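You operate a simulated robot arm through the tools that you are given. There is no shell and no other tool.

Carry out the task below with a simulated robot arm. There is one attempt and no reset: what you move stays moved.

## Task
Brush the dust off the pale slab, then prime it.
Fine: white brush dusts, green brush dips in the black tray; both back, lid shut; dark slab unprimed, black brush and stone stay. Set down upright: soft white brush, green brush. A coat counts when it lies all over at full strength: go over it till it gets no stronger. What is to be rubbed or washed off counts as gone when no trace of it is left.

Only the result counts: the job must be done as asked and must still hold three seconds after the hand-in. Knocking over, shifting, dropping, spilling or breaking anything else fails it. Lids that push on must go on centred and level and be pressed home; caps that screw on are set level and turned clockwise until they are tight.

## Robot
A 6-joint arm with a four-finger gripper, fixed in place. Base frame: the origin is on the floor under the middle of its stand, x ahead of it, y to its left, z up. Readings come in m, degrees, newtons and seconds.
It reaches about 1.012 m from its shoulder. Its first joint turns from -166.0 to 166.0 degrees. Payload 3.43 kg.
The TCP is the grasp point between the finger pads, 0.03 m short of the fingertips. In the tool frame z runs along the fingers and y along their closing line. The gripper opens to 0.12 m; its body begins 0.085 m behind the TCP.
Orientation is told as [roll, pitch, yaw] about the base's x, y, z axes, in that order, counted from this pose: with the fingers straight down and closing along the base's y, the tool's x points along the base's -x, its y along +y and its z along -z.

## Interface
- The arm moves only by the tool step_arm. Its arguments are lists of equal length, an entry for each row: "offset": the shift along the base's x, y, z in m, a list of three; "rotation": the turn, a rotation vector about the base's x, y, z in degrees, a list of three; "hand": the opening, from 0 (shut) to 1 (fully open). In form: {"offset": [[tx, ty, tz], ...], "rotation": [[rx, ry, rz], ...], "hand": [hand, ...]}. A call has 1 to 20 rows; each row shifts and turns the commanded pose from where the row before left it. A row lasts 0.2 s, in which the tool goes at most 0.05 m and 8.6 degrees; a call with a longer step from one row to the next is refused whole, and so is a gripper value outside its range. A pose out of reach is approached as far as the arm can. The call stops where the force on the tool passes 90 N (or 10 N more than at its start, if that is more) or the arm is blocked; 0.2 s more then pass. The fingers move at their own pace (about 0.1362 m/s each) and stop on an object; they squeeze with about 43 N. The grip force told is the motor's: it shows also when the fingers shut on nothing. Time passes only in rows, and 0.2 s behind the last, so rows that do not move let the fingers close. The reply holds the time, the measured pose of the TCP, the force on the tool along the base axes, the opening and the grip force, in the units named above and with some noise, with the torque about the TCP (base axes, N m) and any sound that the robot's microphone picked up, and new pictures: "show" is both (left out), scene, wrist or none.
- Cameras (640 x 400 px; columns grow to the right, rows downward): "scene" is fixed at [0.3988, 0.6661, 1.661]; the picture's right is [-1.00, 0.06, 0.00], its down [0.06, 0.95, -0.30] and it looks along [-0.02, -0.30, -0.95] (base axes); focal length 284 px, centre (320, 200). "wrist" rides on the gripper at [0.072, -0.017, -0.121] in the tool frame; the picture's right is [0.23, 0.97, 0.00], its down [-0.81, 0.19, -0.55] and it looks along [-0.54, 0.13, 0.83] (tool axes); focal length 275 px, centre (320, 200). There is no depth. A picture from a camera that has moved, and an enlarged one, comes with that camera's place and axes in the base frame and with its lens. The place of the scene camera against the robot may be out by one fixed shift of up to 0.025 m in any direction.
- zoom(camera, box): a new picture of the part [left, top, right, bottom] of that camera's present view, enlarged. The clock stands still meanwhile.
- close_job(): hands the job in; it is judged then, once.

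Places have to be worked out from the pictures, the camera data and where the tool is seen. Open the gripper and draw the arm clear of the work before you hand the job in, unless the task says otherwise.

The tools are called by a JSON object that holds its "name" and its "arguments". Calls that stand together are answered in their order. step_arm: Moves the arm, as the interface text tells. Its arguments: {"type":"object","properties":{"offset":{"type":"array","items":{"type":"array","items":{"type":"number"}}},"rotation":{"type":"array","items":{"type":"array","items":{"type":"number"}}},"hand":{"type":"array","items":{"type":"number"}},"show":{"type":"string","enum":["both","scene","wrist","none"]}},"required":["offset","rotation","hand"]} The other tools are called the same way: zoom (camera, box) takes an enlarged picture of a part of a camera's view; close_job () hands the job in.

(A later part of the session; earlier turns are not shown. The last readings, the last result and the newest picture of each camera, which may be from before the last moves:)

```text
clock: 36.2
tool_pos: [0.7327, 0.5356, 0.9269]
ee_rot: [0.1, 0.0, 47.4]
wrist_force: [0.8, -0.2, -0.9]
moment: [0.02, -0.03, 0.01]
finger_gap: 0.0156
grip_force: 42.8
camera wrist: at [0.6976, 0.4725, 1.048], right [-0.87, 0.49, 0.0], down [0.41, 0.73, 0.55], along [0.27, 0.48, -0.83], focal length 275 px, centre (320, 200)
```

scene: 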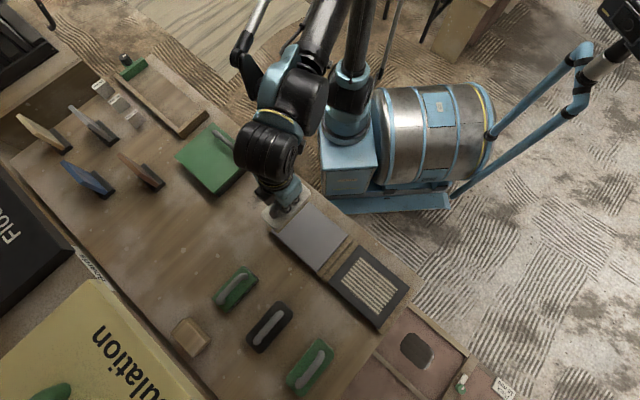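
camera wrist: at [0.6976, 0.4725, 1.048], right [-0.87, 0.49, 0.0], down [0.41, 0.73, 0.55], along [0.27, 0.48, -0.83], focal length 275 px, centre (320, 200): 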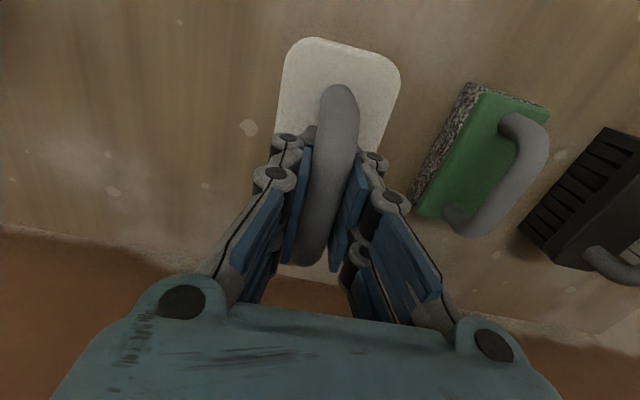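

Hovering at the home spot. Lowering to just above the table, then in 1 mm steps until light contact.

{"name": "step_arm", "arguments": {"offset": [[-0.0005, -0.0012, -0.02], [0, 0, -0.016], [0, 0, 0]], "rotation": [[0, 0, 0], [0, 0, 0], [0, 0, 0]], "hand": [0, 0, 0], "show": "none"}}

{"name": "step_arm", "arguments": {"offset": [[0, 0, -0.0015], [0, 0, 0]], "rotation": [[0, 0, 0], [0, 0, 0]], "hand": [0, 0], "show": "none"}}

{"name": "step_arm", "arguments": {"offset": [[0, 0, -0.001], [0, 0, 0]], "rotation": [[0, 0, 0], [0, 0, 0]], "hand": [0, 0], "show": "none"}}

```text
clock: 37.0
tool_pos: [0.7324, 0.5346, 0.8913]
ee_rot: [0.0, 0.0, 47.5]
wrist_force: [0.2, 0.1, -1.9]
moment: [0.01, 0.02, -0.04]
finger_gap: 0.0154
grip_force: 42.8
```

```text
clock: 37.6
tool_pos: [0.7324, 0.5334, 0.8902]
ee_rot: [0.1, 0.0, 47.4]
wrist_force: [0.1, 0.0, -1.1]
moment: [-0.02, 0.01, -0.03]
finger_gap: 0.0152
grip_force: 43.5
```

```text
clock: 38.2
tool_pos: [0.7328, 0.534, 0.8888]
ee_rot: [0.1, 0.0, 47.5]
wrist_force: [0.6, 0.5, -2.5]
moment: [-0.01, -0.01, -0.03]
finger_gap: 0.0155
grip_force: 42.7
```

{"name": "step_arm", "arguments": {"offset": [[0, 0, -0.001], [0, 0, 0]], "rotation": [[0, 0, 0], [0, 0, 0]], "hand": [0, 0], "show": "none"}}

{"name": "step_arm", "arguments": {"offset": [[0, 0, -0.0007], [0, 0, 0]], "rotation": [[0, 0, 0], [0, 0, 0]], "hand": [0, 0], "show": "none"}}

```text
clock: 38.8
tool_pos: [0.7335, 0.5334, 0.8885]
ee_rot: [0.1, -0.1, 47.4]
wrist_force: [0.2, -0.8, -2.1]
moment: [0.04, -0.03, -0.03]
finger_gap: 0.0157
grip_force: 42.8
```

```text
clock: 39.4
tool_pos: [0.7328, 0.5338, 0.8877]
ee_rot: [0.1, -0.1, 47.5]
wrist_force: [0.1, -0.1, -1.6]
moment: [0.0, -0.04, 0.03]
finger_gap: 0.0154
grip_force: 42.8
```

{"name": "step_arm", "arguments": {"offset": [[0, 0, -0.001], [0, 0, 0]], "rotation": [[0, 0, 0], [0, 0, 0]], "hand": [0, 0], "show": "none"}}

{"name": "step_arm", "arguments": {"offset": [[0, 0, -0.0007], [0, 0, 0]], "rotation": [[0, 0, 0], [0, 0, 0]], "hand": [0, 0], "show": "none"}}

```text
clock: 40.0
tool_pos: [0.7335, 0.5332, 0.8863]
ee_rot: [0.1, 0.1, 47.5]
wrist_force: [0.3, -0.1, -1.6]
moment: [-0.01, -0.01, 0.01]
finger_gap: 0.0155
grip_force: 43.4
```

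```text
clock: 40.6
tool_pos: [0.7327, 0.5333, 0.8859]
ee_rot: [0.0, 0.1, 47.5]
wrist_force: [-0.3, -0.2, -1.1]
moment: [0.04, -0.02, -0.03]
finger_gap: 0.0154
grip_force: 43.0
```

Still free: the overload earlier pushed the brush up a couple of mm in the grip. Continuing down slowly.

{"name": "step_arm", "arguments": {"offset": [[0, 0, -0.0007], [0, 0, 0]], "rotation": [[0, 0, 0], [0, 0, 0]], "hand": [0, 0], "show": "none"}}

{"name": "step_arm", "arguments": {"offset": [[0, 0, -0.0007], [0, 0, 0]], "rotation": [[0, 0, 0], [0, 0, 0]], "hand": [0, 0], "show": "none"}}

```text
clock: 41.2
tool_pos: [0.7325, 0.5326, 0.8851]
ee_rot: [0.1, 0.0, 47.5]
wrist_force: [0.2, -0.1, -0.6]
moment: [-0.01, -0.03, -0.04]
finger_gap: 0.0153
grip_force: 42.8
```

```text
clock: 41.8
tool_pos: [0.7322, 0.5345, 0.8851]
ee_rot: [0.0, 0.0, 47.5]
wrist_force: [-0.1, 0.2, -1.8]
moment: [0.0, -0.03, 0.0]
finger_gap: 0.0155
grip_force: 42.6
```

{"name": "step_arm", "arguments": {"offset": [[0, 0, -0.0007], [0, 0, 0]], "rotation": [[0, 0, 0], [0, 0, 0]], "hand": [0, 0], "show": "none"}}

{"name": "step_arm", "arguments": {"offset": [[0, 0, -0.0007], [0, 0, 0]], "rotation": [[0, 0, 0], [0, 0, 0]], "hand": [0, 0], "show": "wrist"}}

```text
clock: 42.4
tool_pos: [0.7333, 0.5332, 0.8833]
ee_rot: [0.1, 0.0, 47.5]
wrist_force: [-0.3, 0.2, -2.1]
moment: [0.01, -0.01, -0.01]
finger_gap: 0.0154
grip_force: 42.8
```

```text
clock: 43.0
tool_pos: [0.7324, 0.5344, 0.8834]
ee_rot: [0.1, 0.1, 47.5]
wrist_force: [0.3, 2.7, 8.0]
moment: [-0.17, -0.02, 0.02]
finger_gap: 0.0158
grip_force: 43.0
camera wrist: at [0.6968, 0.4705, 1.0042], right [-0.87, 0.49, 0.0], down [0.41, 0.73, 0.55], along [0.27, 0.48, -0.83], focal length 275 px, centre (320, 200)
```

wrist: 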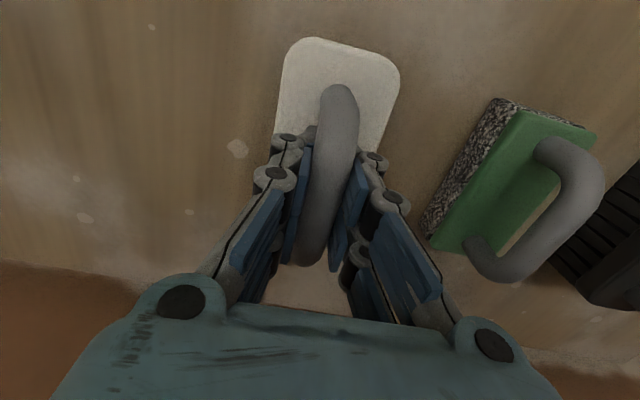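

Light contact (≈10 N) at z≈0.883: the brush is standing on the table at its home. I open the fingers a bit and lift straight up.

{"name": "step_arm", "arguments": {"offset": [[0, 0, 0], [0, 0, 0.002], [0, 0, 0], [0, 0, 0.01], [0, 0, 0.03], [0, 0, 0.04]], "rotation": [[0, 0, 0], [0, 0, 0], [0, 0, 0], [0, 0, 0], [0, 0, 0], [0, 0, 0]], "hand": [0.2, 0.3, 0.4, 0.4, 0.4, 0.4]}}

```text
clock: 44.4
tool_pos: [0.7332, 0.5333, 0.9647]
ee_rot: [0.1, 0.0, 47.5]
wrist_force: [0.2, -0.1, -0.4]
moment: [-0.02, 0.05, -0.03]
finger_gap: 0.0482
grip_force: 0.0
camera wrist: at [0.6969, 0.4706, 1.0862], right [-0.87, 0.49, 0.0], down [0.41, 0.73, 0.55], along [0.27, 0.48, -0.83], focal length 275 px, centre (320, 200)
```

scene: 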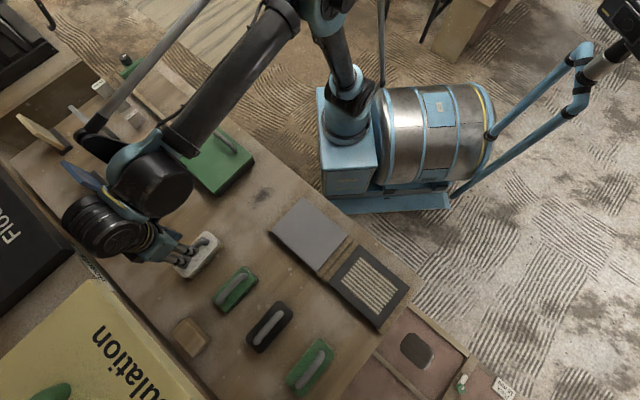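
wrist: 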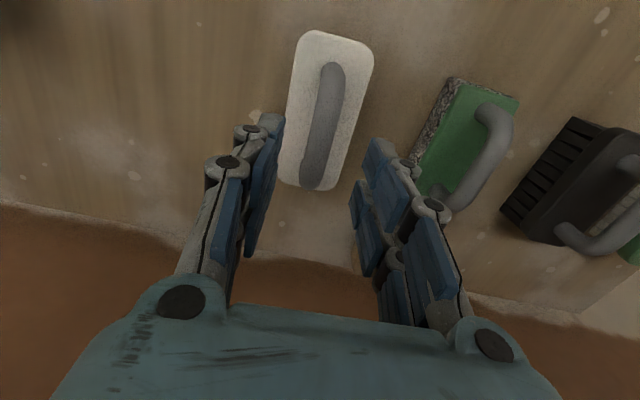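

White brush is back upright at its spot. Now I move over to the tray with yaw ≈-45° (to match its handle direction) and look closely at the lid.

{"name": "step_arm", "arguments": {"offset": [[0, 0, 0.03], [-0.018, -0.0215, 0.0085], [-0.018, -0.0215, 0.0085], [-0.018, -0.0215, 0.0085], [-0.018, -0.0215, 0.0085], [-0.018, -0.0215, 0.0085], [-0.018, -0.0215, 0.0085], [-0.018, -0.0215, 0.0085], [-0.018, -0.0215, 0.0085], [-0.018, -0.0215, 0.0085], [-0.018, -0.0215, 0.0085], [0, 0, 0]], "rotation": [[0, 0, -8.4], [0, 0, -8.4], [0, 0, -8.4], [0, 0, -8.4], [0, 0, -8.4], [0, 0, -8.4], [0, 0, -8.4], [0, 0, -8.4], [0, 0, -8.4], [0, 0, -8.4], [0, 0, -8.4], [0, 0, 0]], "hand": [0.4, 0.46, 0.46, 0.46, 0.46, 0.46, 0.46, 0.46, 0.46, 0.46, 0.46, 0.46]}}

{"name": "zoom", "arguments": {"camera": "wrist", "box": [160, 20, 480, 240]}}

```text
clock: 47.0
tool_pos: [0.5522, 0.3183, 1.0803]
ee_rot: [0.0, 0.0, -45.0]
wrist_force: [0.2, 0.6, 0.1]
moment: [0.01, -0.03, -0.01]
finger_gap: 0.0553
grip_force: 0.1
camera wrist: at [0.491, 0.3577, 1.2017], right [0.53, 0.85, 0.0], down [0.71, -0.44, 0.55], along [0.47, -0.29, -0.83], focal length 275 px, centre (320, 200)
```

scene: 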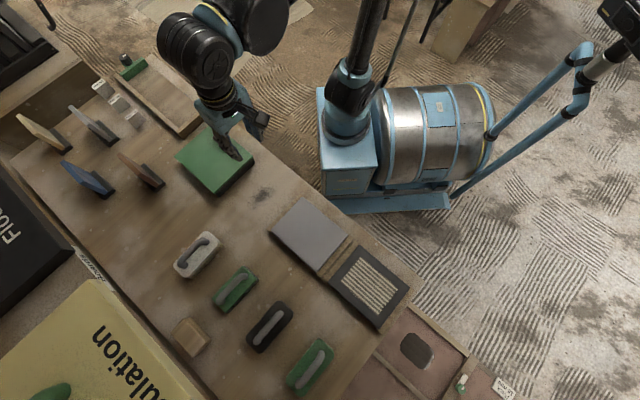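
wrist: 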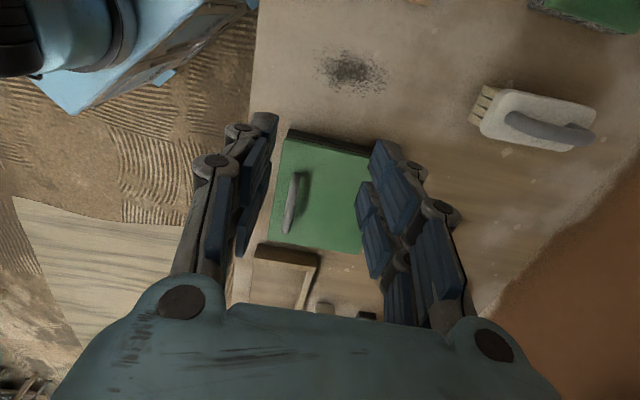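

```text
1.82 times, centred on (320, 130) of wrist
camera zoom: at [0.491, 0.3577, 1.2017], right [0.53, 0.85, 0.0], down [0.71, -0.44, 0.55], along [0.47, -0.29, -0.83], focal length 500 px, centre (320, 327)
```

zoom: 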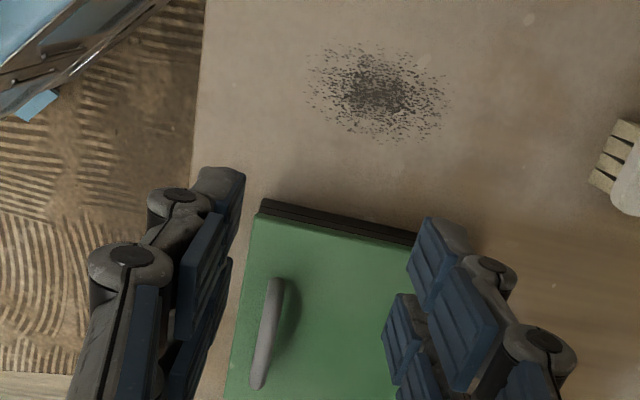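

I want a side profile of the box (hinge, lid overhang, handle clearance), so I'll tilt the gripper 40° and look along the box from its left side.

{"name": "step_arm", "arguments": {"offset": [[0.001, 0.0154, -0.0312], [0.001, 0.0154, -0.0312], [0.001, 0.0154, -0.0312], [0.001, 0.0154, -0.0312], [0.001, 0.0154, -0.0312], [0, 0, 0]], "rotation": [[-5.74, -5.58, 0], [-5.74, -5.58, 0], [-5.74, -5.58, 0], [-5.74, -5.58, 0], [-5.74, -5.58, 0], [0, 0, 0]], "hand": [0.46, 0.46, 0.46, 0.46, 0.46, 0.46]}}

{"name": "zoom", "arguments": {"camera": "wrist", "box": [200, 60, 460, 222]}}

```text
clock: 48.4
tool_pos: [0.5572, 0.3956, 0.9253]
ee_rot: [-0.9, -40.1, -44.6]
wrist_force: [0.3, 0.9, 0.1]
moment: [0.03, 0.02, 0.01]
finger_gap: 0.0552
grip_force: 0.0
camera wrist: at [0.4526, 0.4793, 0.9714], right [0.56, 0.81, -0.16], down [0.33, -0.04, 0.94], along [0.76, -0.58, -0.29], focal length 275 px, centre (320, 200)
```

scene: 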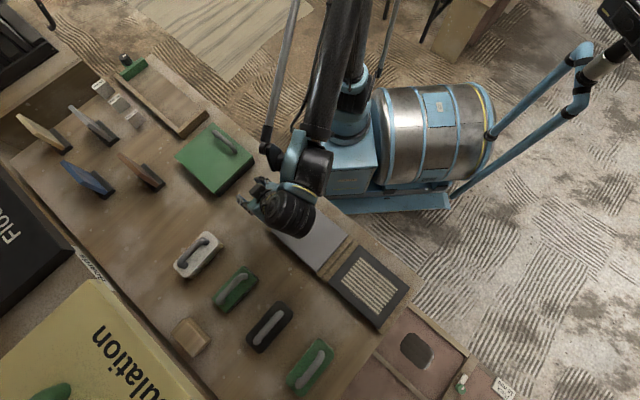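
wrist: 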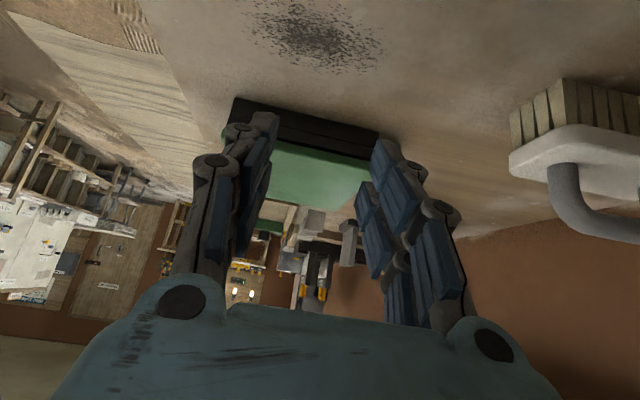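

```text
2.46 times, centred on (330, 141) of wrist
camera zoom: at [0.4526, 0.4793, 0.9714], right [0.56, 0.81, -0.16], down [0.33, -0.04, 0.94], along [0.76, -0.58, -0.29], focal length 678 px, centre (295, 345)
```

zoom: 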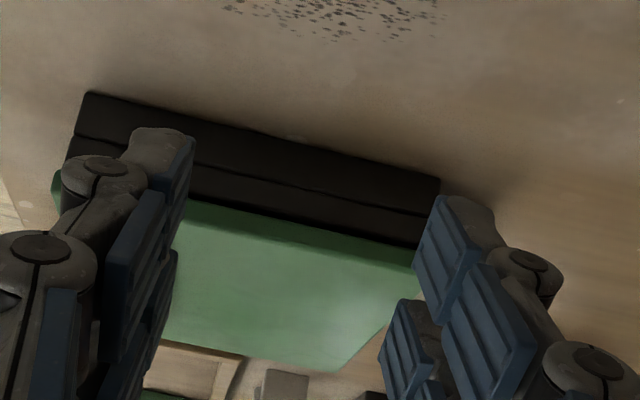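

The image is inverted (up in picture is down). Opening the fingers fully to clear the view of the box's profile.

{"name": "step_arm", "arguments": {"offset": [[0, 0, 0], [0, 0, 0], [0, 0, 0]], "rotation": [[0, 0, 0], [0, 0, 0], [0, 0, 0]], "hand": [0.8, 1, 1], "show": "wrist"}}

{"name": "zoom", "arguments": {"camera": "wrist", "box": [190, 60, 430, 210]}}

```text
clock: 49.2
tool_pos: [0.5579, 0.396, 0.9258]
ee_rot: [-0.8, -40.0, -44.7]
wrist_force: [-0.8, -0.2, -0.2]
moment: [0.01, -0.01, 0.01]
finger_gap: 0.1197
grip_force: 0.0
camera wrist: at [0.4527, 0.4791, 0.9718], right [0.56, 0.81, -0.16], down [0.33, -0.05, 0.94], along [0.76, -0.58, -0.29], focal length 275 px, centre (320, 200)
```

wrist: 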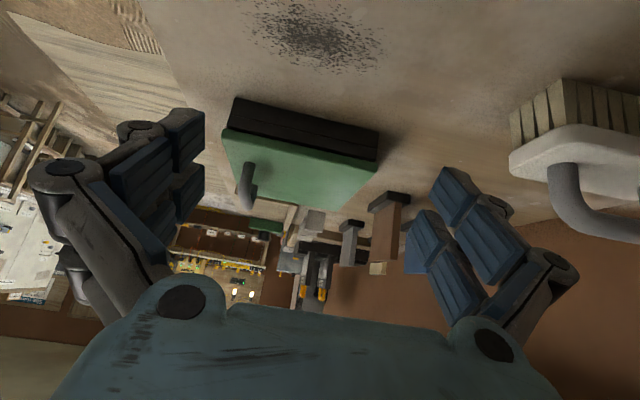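

```text
2.67 times, centred on (310, 135) of wrist
camera zoom: at [0.4527, 0.4791, 0.9718], right [0.56, 0.81, -0.16], down [0.33, -0.05, 0.94], along [0.76, -0.58, -0.29], focal length 734 px, centre (347, 373)
```

zoom: 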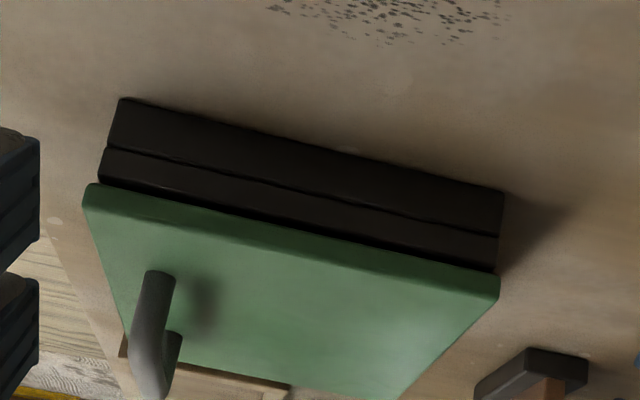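

Now I see the box profile (upside-down in picture): black body ≈35 mm tall, a green lid plate on top that overhangs slightly at the near (robot) side. Zooming on both ends for lip and hinge.

{"name": "zoom", "arguments": {"camera": "wrist", "box": [210, 85, 290, 135]}}

{"name": "zoom", "arguments": {"camera": "wrist", "box": [330, 120, 410, 170]}}

{"name": "zoom", "arguments": {"camera": "wrist", "box": [210, 140, 330, 215]}}

```text
8.00 times, centred on (250, 110) of wrist
camera zoom: at [0.4527, 0.4791, 0.9718], right [0.56, 0.81, -0.16], down [0.33, -0.05, 0.94], along [0.76, -0.58, -0.29], focal length 2202 px, centre (880, 920)
```

zoom: 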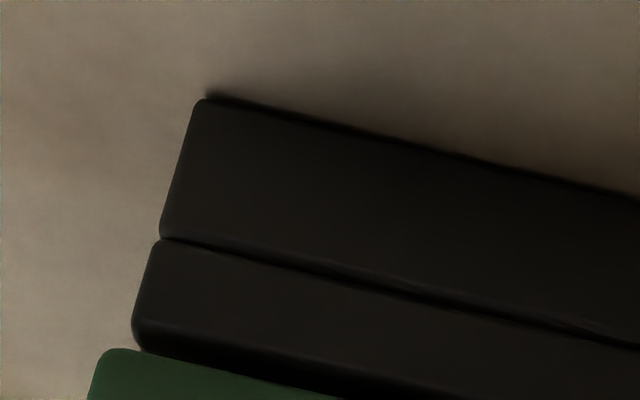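

```text
8.00 times, centred on (370, 145) of wrist
camera zoom: at [0.4527, 0.4791, 0.9718], right [0.56, 0.81, -0.16], down [0.33, -0.05, 0.94], along [0.76, -0.58, -0.29], focal length 2202 px, centre (-80, 640)
```

zoom: 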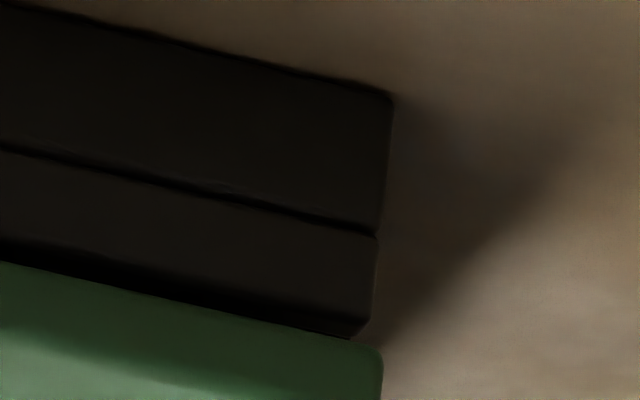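

```text
5.33 times, centred on (270, 178) of wrist
camera zoom: at [0.4527, 0.4791, 0.9718], right [0.56, 0.81, -0.16], down [0.33, -0.05, 0.94], along [0.76, -0.58, -0.29], focal length 1468 px, centre (587, 320)
```

zoom: 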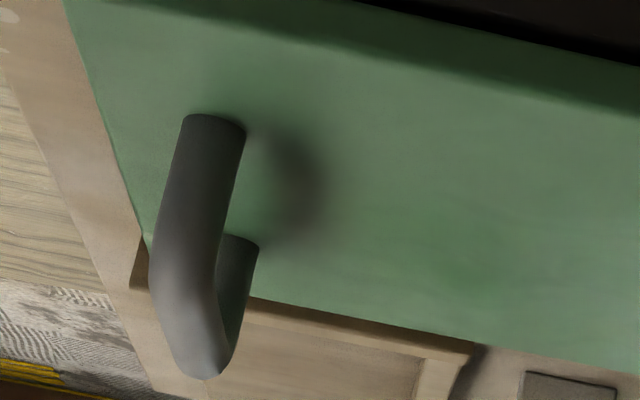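

The handle bar sits ≈0.03 m above the lid top (z≈0.847), with bar centre z≈0.878 near (0.657, 0.204). I'll return to vertical and hover over the handle to refine its position.

{"name": "step_arm", "arguments": {"offset": [[0, 0, 0.04], [0, 0, 0.034], [0.02, -0.038, 0], [0.02, -0.038, 0], [0.02, -0.038, 0], [0.02, -0.039, 0], [0.019, -0.039, 0], [0, 0, 0]], "rotation": [[5.74, 5.58, 0], [5.74, 5.58, 0], [5.74, 5.58, 0], [5.74, 5.58, 0], [5.74, 5.58, 0], [0, 0, 0], [0, 0, 0], [0, 0, 0]], "hand": [1, 1, 1, 1, 1, 1, 1, 1]}}

{"name": "zoom", "arguments": {"camera": "wrist", "box": [200, 0, 440, 200]}}

```text
clock: 51.0
tool_pos: [0.6567, 0.2019, 0.9983]
ee_rot: [0.0, 0.0, -44.9]
wrist_force: [0.6, 0.1, 0.0]
moment: [-0.01, 0.02, 0.02]
finger_gap: 0.1199
grip_force: 0.1
camera wrist: at [0.5943, 0.243, 1.1189], right [0.52, 0.85, 0.0], down [0.71, -0.44, 0.55], along [0.47, -0.29, -0.83], focal length 275 px, centre (320, 200)
```

scene: 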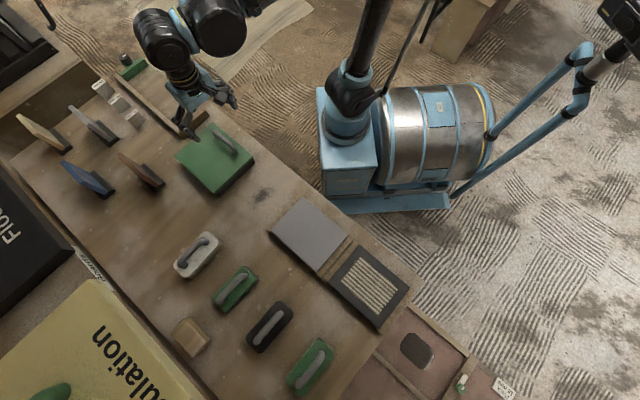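
wrist: 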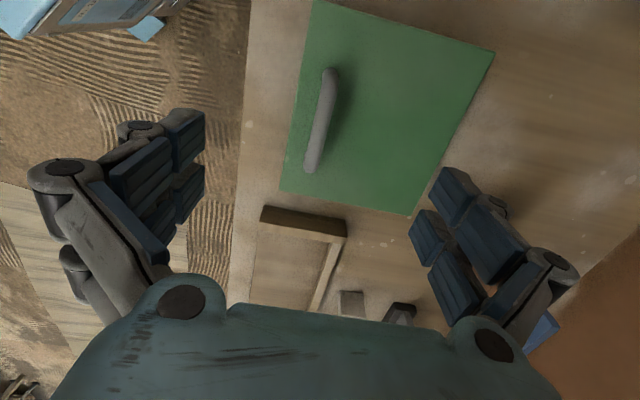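

```text
2.00 times, centred on (320, 100) of wrist
camera zoom: at [0.5943, 0.243, 1.1189], right [0.52, 0.85, 0.0], down [0.71, -0.44, 0.55], along [0.47, -0.29, -0.83], focal length 551 px, centre (320, 400)
```

zoom: 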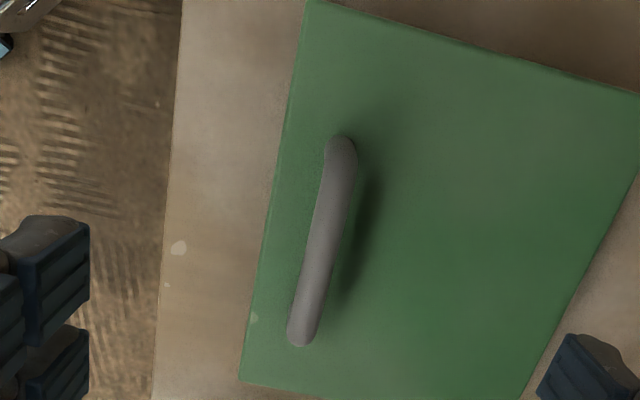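

Handle centre computed at ≈(0.661, 0.201), parallel to the lid's near edge (lid corners give centre (0.705, 0.2365), size ≈0.184×0.158). Descending with the hand narrowed to straddle the bar.

{"name": "step_arm", "arguments": {"offset": [[0.0045, -0.0005, -0.03], [0, 0, -0.03], [0, 0, -0.03], [0, 0, -0.014], [0, 0, 0]], "rotation": [[0, 0, 0], [0, 0, 0], [0, 0, 0], [0, 0, 0], [0, 0, 0]], "hand": [0.46, 0.46, 0.46, 0.46, 0.46], "show": "wrist"}}

```text
clock: 52.2
tool_pos: [0.6607, 0.2024, 0.896]
ee_rot: [-0.1, 0.1, -44.9]
wrist_force: [1.0, -0.8, 0.8]
moment: [0.0, 0.03, 0.01]
finger_gap: 0.0553
grip_force: 0.0
camera wrist: at [0.5978, 0.2432, 1.0153], right [0.52, 0.85, 0.0], down [0.71, -0.44, 0.55], along [0.47, -0.29, -0.83], focal length 275 px, centre (320, 200)
```

wrist: 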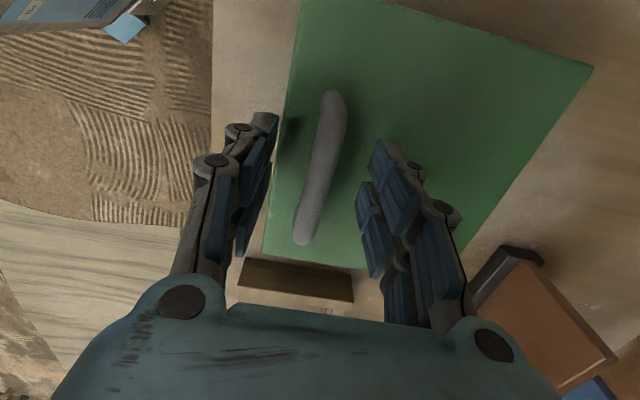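

The bar (top z≈0.884) is nicely between the pads. Lowering 5 mm more and closing on it.

{"name": "step_arm", "arguments": {"offset": [[0, 0, -0.005], [0, 0, 0], [0, 0, 0], [0, 0, 0], [0, 0, 0]], "rotation": [[0, 0, 0], [0, 0, 0], [0, 0, 0], [0, 0, 0], [0, 0, 0]], "hand": [0.46, 0.3, 0.1, 0, 0], "show": "wrist"}}

```text
clock: 53.4
tool_pos: [0.6608, 0.2029, 0.8901]
ee_rot: [0.1, 0.0, -44.9]
wrist_force: [-7.7, -6.8, 1.8]
moment: [-0.12, 0.1, -0.21]
finger_gap: 0.0125
grip_force: 44.6
camera wrist: at [0.5975, 0.2426, 1.0104], right [0.52, 0.85, 0.0], down [0.71, -0.44, 0.55], along [0.47, -0.29, -0.83], focal length 275 px, centre (320, 200)
```

wrist: 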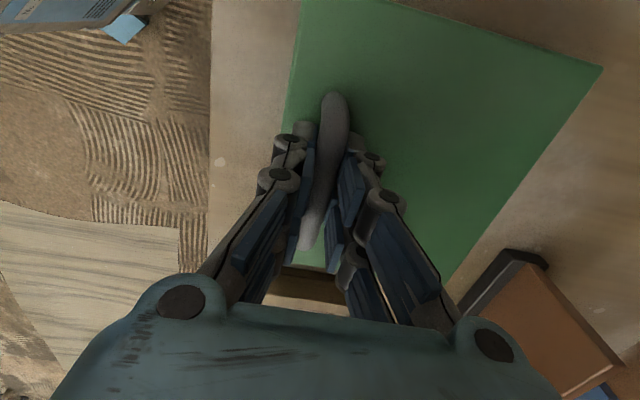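

Gripped the lid handle (12.5 mm bar). Now a cautious lift test of 8 mm to see how the lid moves.

{"name": "step_arm", "arguments": {"offset": [[-0.001, -0.001, 0.002], [0, 0, 0.003], [0, 0, 0.003], [0, 0, 0]], "rotation": [[0, 0, 0], [0, 0, 0], [0, 0, 0], [0, 0, 0]], "hand": [0, 0, 0, 0]}}

{"name": "zoom", "arguments": {"camera": "scene", "box": [160, 110, 270, 210]}}

```text
clock: 54.4
tool_pos: [0.6623, 0.2027, 0.8969]
ee_rot: [0.1, 0.1, -44.9]
wrist_force: [20.8, 47.5, -18.2]
moment: [0.58, 0.2, -0.6]
finger_gap: 0.0129
grip_force: 45.1
camera wrist: at [0.599, 0.2437, 1.0172], right [0.52, 0.85, 0.0], down [0.71, -0.44, 0.55], along [0.47, -0.29, -0.83], focal length 275 px, centre (320, 200)
```

scene: 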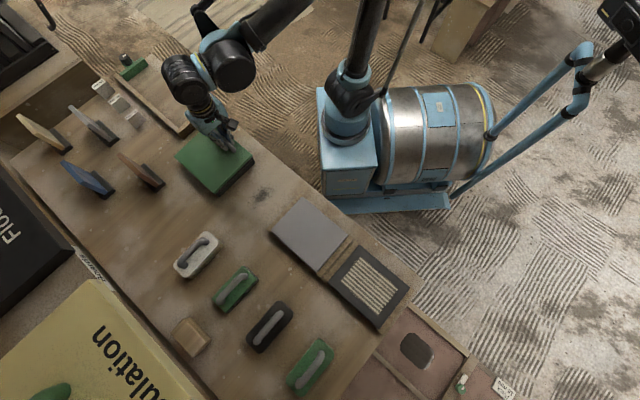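
wrist: 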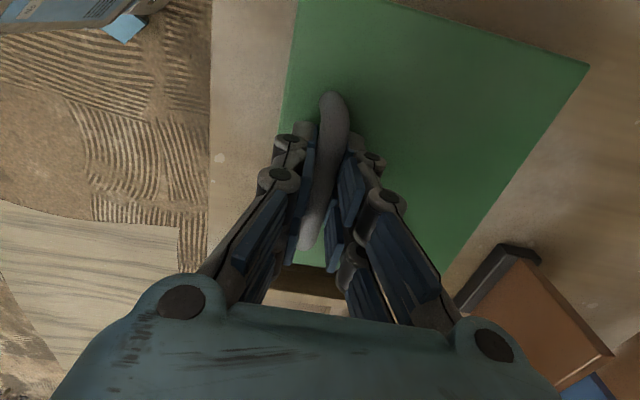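

```text
4.00 times, centred on (215, 160) of scene
camera zoom: at [0.3988, 0.6661, 1.661], right [-1.0, 0.06, 0.0], down [0.06, 0.95, -0.3], along [-0.02, -0.3, -0.95], focal length 1138 px, centre (740, 360)
```

zoom: 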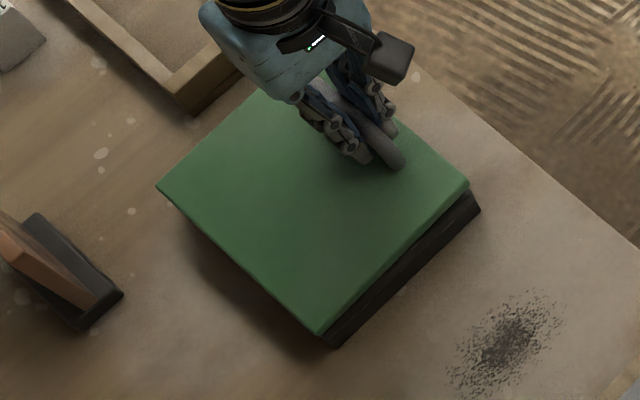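

The reaction (≈48 N along the outward direction) shows the lid is constrained like a hinge at the far edge, so the handle must follow an arc. I'll relieve the sideways load by shifting outward a few mm and re-read.

{"name": "step_arm", "arguments": {"offset": [[0.0017, 0.0031, 0], [0, 0, 0]], "rotation": [[0, 0, 0], [0, 0, 0]], "hand": [0, 0], "show": "none"}}

```text
clock: 55.0
tool_pos: [0.6619, 0.2051, 0.896]
ee_rot: [0.0, 0.1, -44.9]
wrist_force: [7.7, 11.8, -7.1]
moment: [0.17, 0.29, -0.37]
finger_gap: 0.0125
grip_force: 44.9
```

Loads dropped as expected for a hinged lid. I'll follow the hinge arc up to about 20°, with a small gripper tilt following the lid.

{"name": "step_arm", "arguments": {"offset": [[0.0022, 0.0022, 0.0058], [0.0021, 0.002, 0.0068], [0.0032, 0.0031, 0.0089], [0.0036, 0.0035, 0.0086], [0.004, 0.0039, 0.0082], [0, 0, 0]], "rotation": [[-0.42, 0.43, 0], [-0.52, 0.54, 0], [-0.7, 0.72, 0], [-0.7, 0.72, 0], [-0.7, 0.72, 0], [0, 0, 0]], "hand": [0, 0, 0, 0, 0, 0]}}

{"name": "zoom", "arguments": {"camera": "scene", "box": [160, 110, 270, 210]}}

```text
clock: 56.4
tool_pos: [0.6775, 0.2193, 0.9352]
ee_rot: [-4.2, 0.0, -44.9]
wrist_force: [1.3, 2.4, -2.0]
moment: [-0.29, -0.27, -0.92]
finger_gap: 0.0125
grip_force: 45.2
camera wrist: at [0.6208, 0.2655, 1.0572], right [0.52, 0.85, -0.07], down [0.74, -0.41, 0.54], along [0.43, -0.33, -0.84], focal length 275 px, centre (320, 200)
```

scene: 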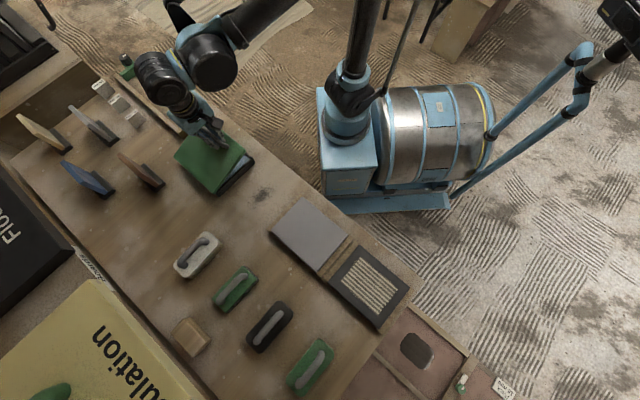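
wrist: 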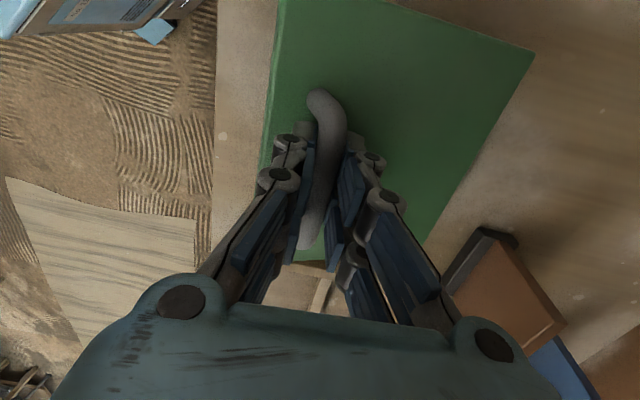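

```text
4.00 times, centred on (215, 160) of scene
camera zoom: at [0.3988, 0.6661, 1.661], right [-1.0, 0.06, 0.0], down [0.06, 0.95, -0.3], along [-0.02, -0.3, -0.95], focal length 1138 px, centre (740, 360)
```

zoom: 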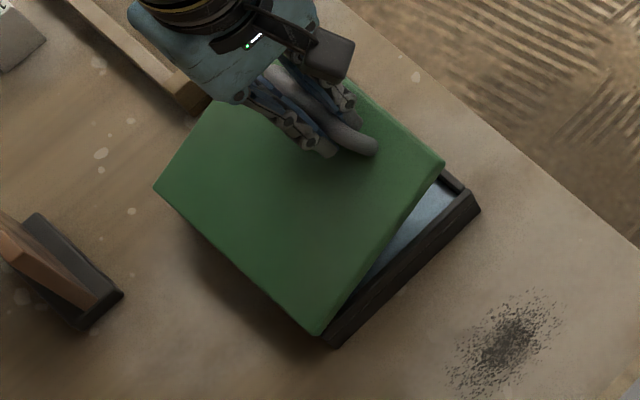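

Clear now: the lid is hinged at the far edge and primer is visible inside. Forces are small; I continue along the arc to ≈40° with a slight yaw correction for the -0.9 Nm twist.

{"name": "step_arm", "arguments": {"offset": [[0.0044, 0.0043, 0.0078], [0.0048, 0.0047, 0.0074], [0.0052, 0.005, 0.0069], [0.0055, 0.0053, 0.0064], [0.0058, 0.0056, 0.0059], [0, 0, 0]], "rotation": [[-0.7, 0.72, -0.5], [-0.7, 0.72, -0.5], [-0.7, 0.72, 0], [-0.7, 0.72, 0], [-0.7, 0.72, 0], [0, 0, 0]], "hand": [0, 0, 0, 0, 0, 0], "show": "scene"}}

```text
clock: 57.8
tool_pos: [0.7037, 0.2436, 0.9688]
ee_rot: [-9.4, 0.1, -45.9]
wrist_force: [-2.6, 18.9, -19.6]
moment: [0.71, 0.58, 0.75]
finger_gap: 0.0129
grip_force: 44.9
```

scene: 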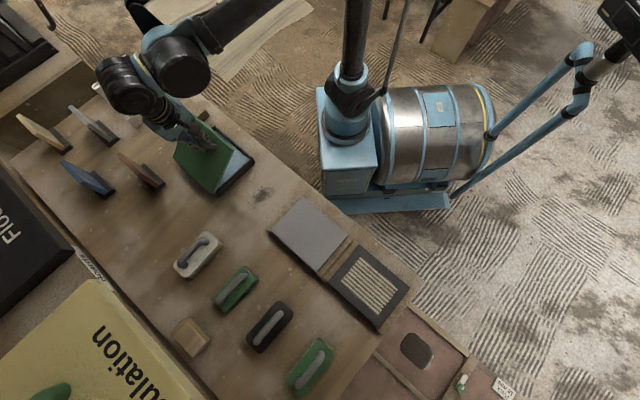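

About 22 N pulls toward the hinge, so my radius is ~1.5 mm large; I correct for that, undo half the yaw, and continue to ≈60°.

{"name": "step_arm", "arguments": {"offset": [[0.0059, 0.0071, 0.004], [0.0062, 0.0061, 0.0047], [0.0065, 0.0063, 0.004], [0.0066, 0.0064, 0.0034], [0.0068, 0.0066, 0.0028], [0, 0, 0]], "rotation": [[-0.7, 0.72, 0.5], [-0.7, 0.72, 0], [-0.7, 0.72, 0], [-0.7, 0.72, 0], [-0.7, 0.72, 0], [0, 0, 0]], "hand": [0, 0, 0, 0, 0, 0]}}

{"name": "zoom", "arguments": {"camera": "scene", "box": [160, 110, 270, 210]}}

```text
clock: 59.2
tool_pos: [0.7349, 0.2768, 0.9888]
ee_rot: [-14.4, 0.0, -45.4]
wrist_force: [2.0, -4.8, 1.0]
moment: [-0.62, -0.4, -0.56]
finger_gap: 0.013
grip_force: 45.2
camera wrist: at [0.6947, 0.3381, 1.11], right [0.51, 0.83, -0.24], down [0.8, -0.35, 0.49], along [0.32, -0.44, -0.84], focal length 275 px, centre (320, 200)
```

scene: 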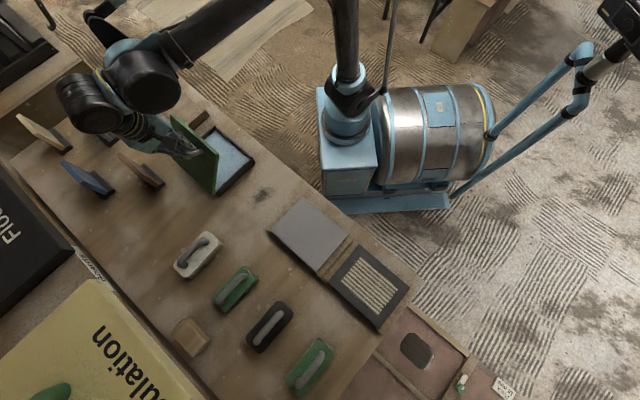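
wrist: 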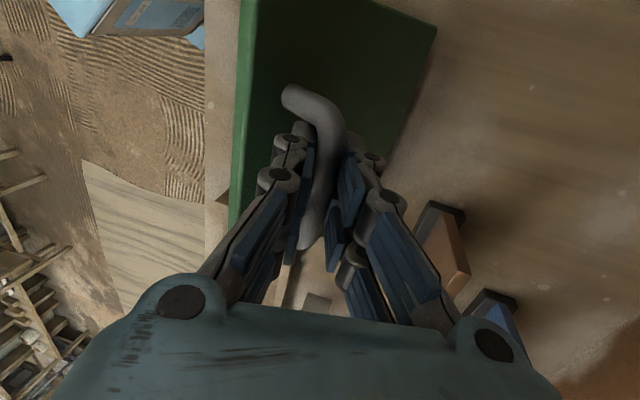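

```text
4.00 times, centred on (215, 160) of scene
camera zoom: at [0.3988, 0.6661, 1.661], right [-1.0, 0.06, 0.0], down [0.06, 0.95, -0.3], along [-0.02, -0.3, -0.95], focal length 1138 px, centre (740, 360)
```

zoom: 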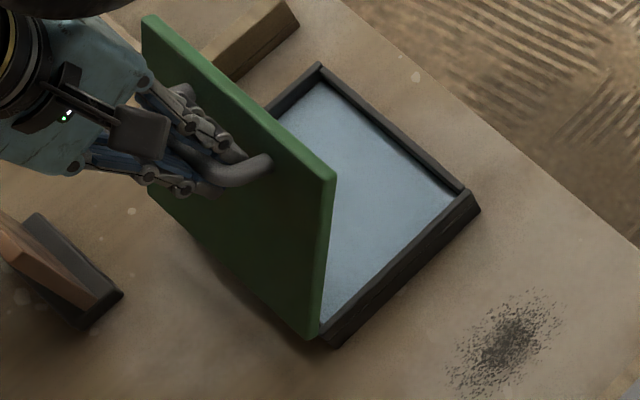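

The lid is at ≈60° with small loads and the fingers fit behind the bar. Continuing the arc to ≈80°.

{"name": "step_arm", "arguments": {"offset": [[0.0069, 0.0067, 0.0021], [0.007, 0.0068, 0.0014], [0.007, 0.0068, 0.0007], [0.0071, 0.0069, 0.0001], [0.0071, 0.0069, -0.0006], [0, 0, 0]], "rotation": [[-0.7, 0.72, 0], [-0.7, 0.72, 0], [-0.7, 0.72, 0], [-0.7, 0.72, 0], [-0.7, 0.72, 0], [0, 0, 0]], "hand": [0, 0, 0, 0, 0, 0]}}

{"name": "zoom", "arguments": {"camera": "scene", "box": [130, 90, 270, 210]}}

```text
clock: 60.6
tool_pos: [0.7693, 0.3116, 0.9934]
ee_rot: [-19.4, 0.2, -45.4]
wrist_force: [0.2, -0.3, 1.4]
moment: [-0.26, -0.33, -1.07]
finger_gap: 0.0128
grip_force: 44.7
camera wrist: at [0.7375, 0.3802, 1.1122], right [0.49, 0.81, -0.32], down [0.83, -0.32, 0.46], along [0.26, -0.49, -0.83], focal length 275 px, centre (320, 200)
```

scene: 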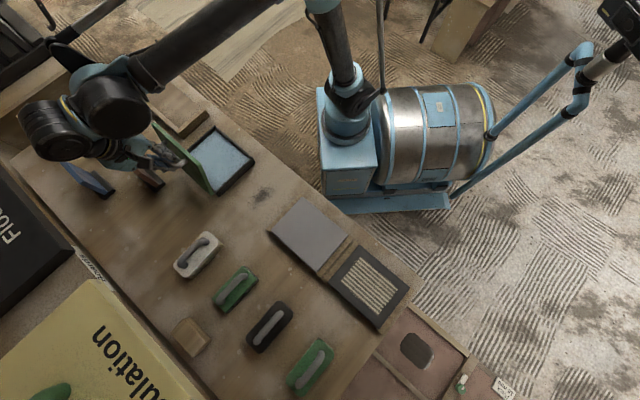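
wrist: 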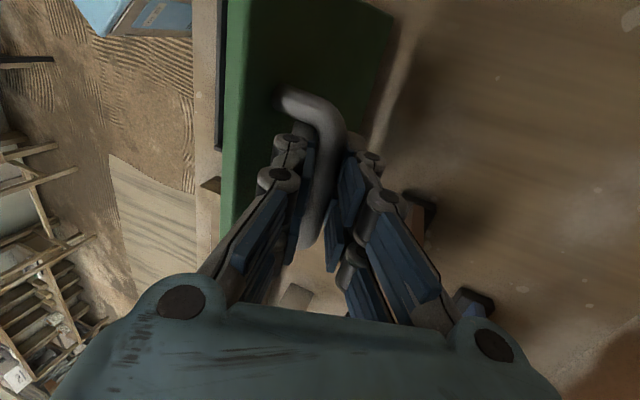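

```text
3.33 times, centred on (200, 150) of scene
camera zoom: at [0.3988, 0.6661, 1.661], right [-1.0, 0.06, 0.0], down [0.06, 0.95, -0.3], along [-0.02, -0.3, -0.95], focal length 948 px, centre (720, 367)
```

zoom: 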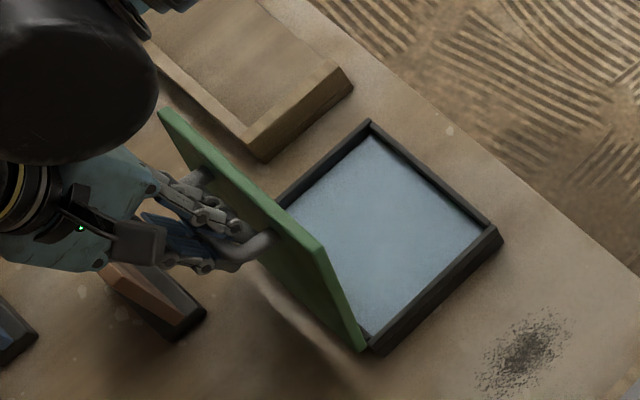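

≈80° open with negligible load. Continuing to ≈92°, watching for a hinge stop.

{"name": "step_arm", "arguments": {"offset": [[0.007, 0.0068, -0.0012], [0.007, 0.0068, -0.0019], [0.0068, 0.0066, -0.0026], [0, 0, 0]], "rotation": [[-0.7, 0.72, -0.3], [-0.7, 0.72, 0], [-0.7, 0.72, 0], [0, 0, 0]], "hand": [0, 0, 0, 0], "show": "none"}}

{"name": "step_arm", "arguments": {"offset": [[0.0067, 0.0065, -0.0033], [0.0065, 0.0063, -0.0039], [0, 0, 0]], "rotation": [[-0.7, 0.72, 0], [-0.7, 0.72, 0], [0, 0, 0]], "hand": [0, 0, 0]}}

{"name": "zoom", "arguments": {"camera": "scene", "box": [130, 90, 270, 210]}}

```text
clock: 61.6
tool_pos: [0.7912, 0.3307, 0.9857]
ee_rot: [-22.5, 0.1, -45.7]
wrist_force: [-3.3, 0.5, -5.9]
moment: [-0.08, -0.1, -0.62]
finger_gap: 0.0127
grip_force: 45.0
```

```text
clock: 62.4
tool_pos: [0.8019, 0.3406, 0.9818]
ee_rot: [-24.3, 0.1, -45.7]
wrist_force: [-6.2, -4.5, -18.6]
moment: [-0.23, -0.33, -0.48]
finger_gap: 0.0129
grip_force: 45.2
camera wrist: at [0.7754, 0.4174, 1.0987], right [0.47, 0.78, -0.4], down [0.85, -0.3, 0.42], along [0.21, -0.54, -0.81], focal length 275 px, centre (320, 200)
```

scene: 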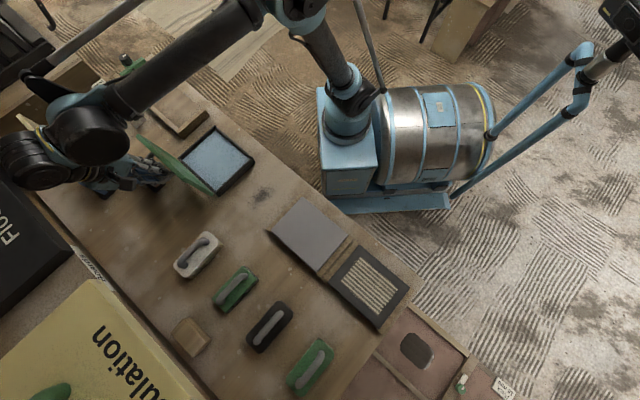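
wrist: 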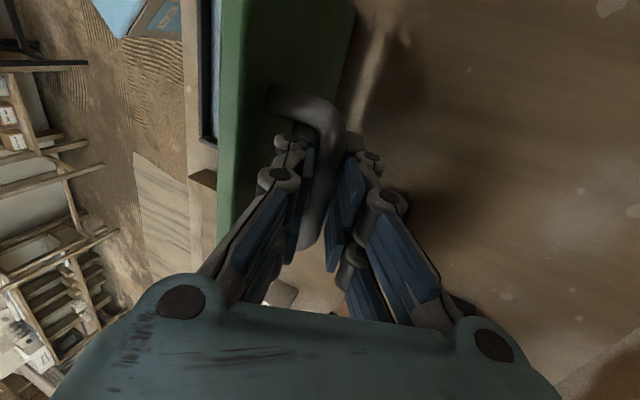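

```text
3.33 times, centred on (200, 150) of scene
camera zoom: at [0.3988, 0.6661, 1.661], right [-1.0, 0.06, 0.0], down [0.06, 0.95, -0.3], along [-0.02, -0.3, -0.95], focal length 948 px, centre (720, 367)
```

zoom: 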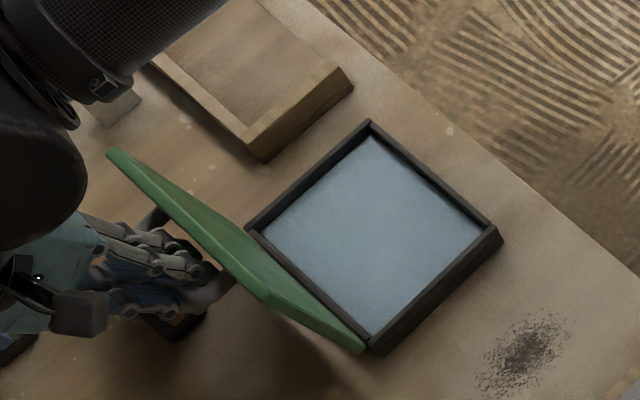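

Past vertical (~98°). There's a ≈20 N radial pull, so I trim the radius and go a bit further to ≈106°, so the lid will rest open.

{"name": "step_arm", "arguments": {"offset": [[0.0058, 0.0056, -0.0058], [0, 0, 0]], "rotation": [[0, 0, 0], [0, 0, 0]], "hand": [0, 0], "show": "none"}}

{"name": "step_arm", "arguments": {"offset": [[0.0058, 0.0056, -0.0052], [0, 0, 0]], "rotation": [[0, 0, 0], [0, 0, 0]], "hand": [0, 0], "show": "wrist"}}

```text
clock: 63.0
tool_pos: [0.8022, 0.342, 0.9816]
ee_rot: [-24.0, 0.1, -46.0]
wrist_force: [-0.2, -14.6, -22.3]
moment: [-0.13, 0.06, 0.03]
finger_gap: 0.0129
grip_force: 44.5
```

```text
clock: 63.6
tool_pos: [0.8027, 0.3434, 0.9822]
ee_rot: [-23.7, -0.1, -45.8]
wrist_force: [22.7, -33.5, -18.2]
moment: [-0.43, -0.42, -0.07]
finger_gap: 0.0129
grip_force: 45.3
camera wrist: at [0.7762, 0.4187, 1.0978], right [0.48, 0.79, -0.39], down [0.85, -0.3, 0.43], along [0.22, -0.54, -0.81], focal length 275 px, centre (320, 200)
```

wrist: 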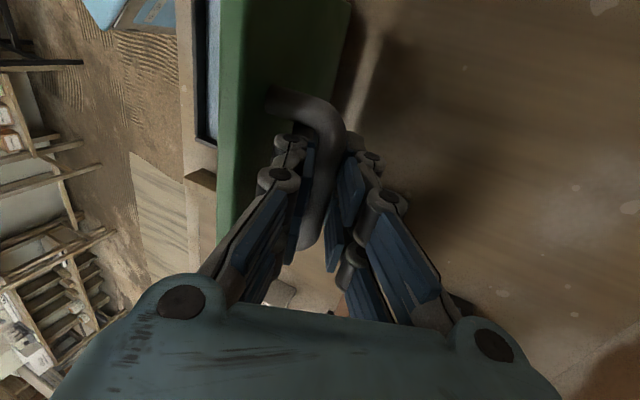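

The tool didn't advance: the arm is at its reach limit with this outward lean. I undo those two steps and instead reduce the gripper's lean by 12° (bar rotates in the pads) to regain reach.

{"name": "step_arm", "arguments": {"offset": [[-0.0058, -0.0056, 0.0052], [-0.0058, -0.0056, 0.0045], [-0.0006, -0.0006, 0.0003], [-0.0006, -0.0006, 0.0003], [-0.0006, -0.0006, 0.0003], [0, 0, 0]], "rotation": [[0, 0, 0], [0, 0, 0], [2.79, -2.87, 0], [2.79, -2.87, 0], [2.79, -2.87, 0], [0, 0, 0]], "hand": [0, 0, 0, 0, 0, 0]}}

{"name": "zoom", "arguments": {"camera": "scene", "box": [130, 90, 270, 210]}}

```text
clock: 65.0
tool_pos: [0.802, 0.3425, 0.9783]
ee_rot: [-12.4, 0.1, -45.7]
wrist_force: [-5.1, -8.2, -20.6]
moment: [-0.21, -0.03, -0.51]
finger_gap: 0.0126
grip_force: 44.6
camera wrist: at [0.7588, 0.4003, 1.1001], right [0.52, 0.83, -0.21], down [0.79, -0.37, 0.5], along [0.34, -0.42, -0.84], focal length 275 px, centre (320, 200)
```

scene: 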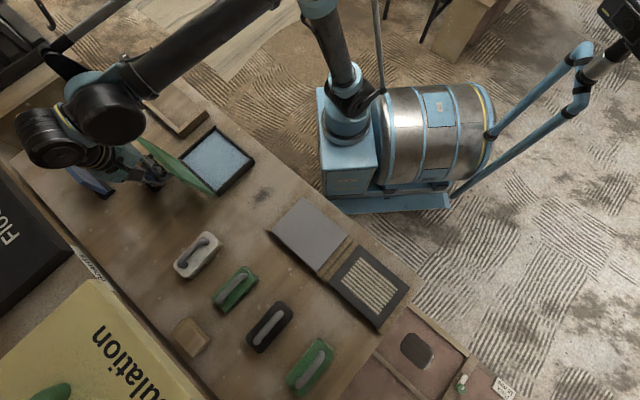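
wrist: 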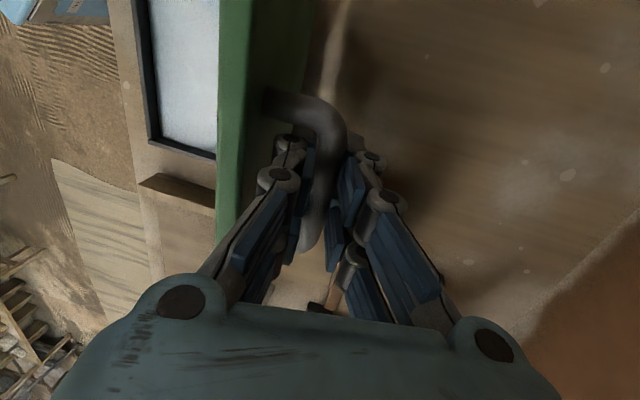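

```text
3.33 times, centred on (200, 150) of scene
camera zoom: at [0.3988, 0.6661, 1.661], right [-1.0, 0.06, 0.0], down [0.06, 0.95, -0.3], along [-0.02, -0.3, -0.95], focal length 948 px, centre (720, 367)
```

zoom: 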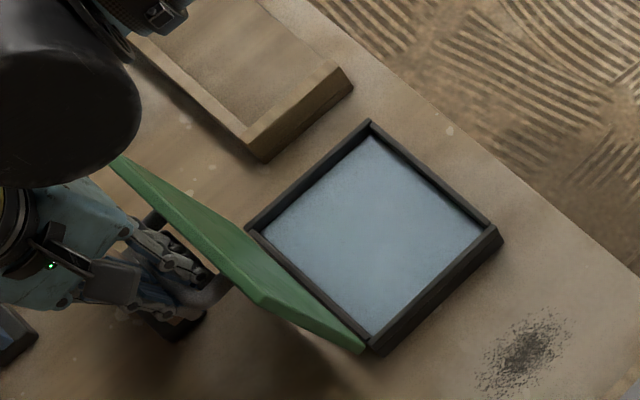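

Lean is now 12°. Trying the next bit of arc outward.

{"name": "step_arm", "arguments": {"offset": [[0.0045, 0.0044, -0.0035], [0, 0, 0]], "rotation": [[0, 0, 0], [0, 0, 0]], "hand": [0, 0], "show": "none"}}

{"name": "step_arm", "arguments": {"offset": [[0.0045, 0.0044, -0.0035], [0, 0, 0]], "rotation": [[0, 0, 0], [0, 0, 0]], "hand": [0, 0], "show": "none"}}

```text
clock: 65.6
tool_pos: [0.806, 0.3455, 0.9771]
ee_rot: [-12.4, 0.1, -45.7]
wrist_force: [6.2, -3.8, 4.7]
moment: [-0.21, -0.04, -0.72]
finger_gap: 0.0125
grip_force: 45.0
```

```text
clock: 66.2
tool_pos: [0.8078, 0.3473, 0.9747]
ee_rot: [-12.6, 0.2, -45.8]
wrist_force: [-38.8, -39.0, 27.0]
moment: [0.02, 0.53, -0.89]
finger_gap: 0.0128
grip_force: 45.4
```

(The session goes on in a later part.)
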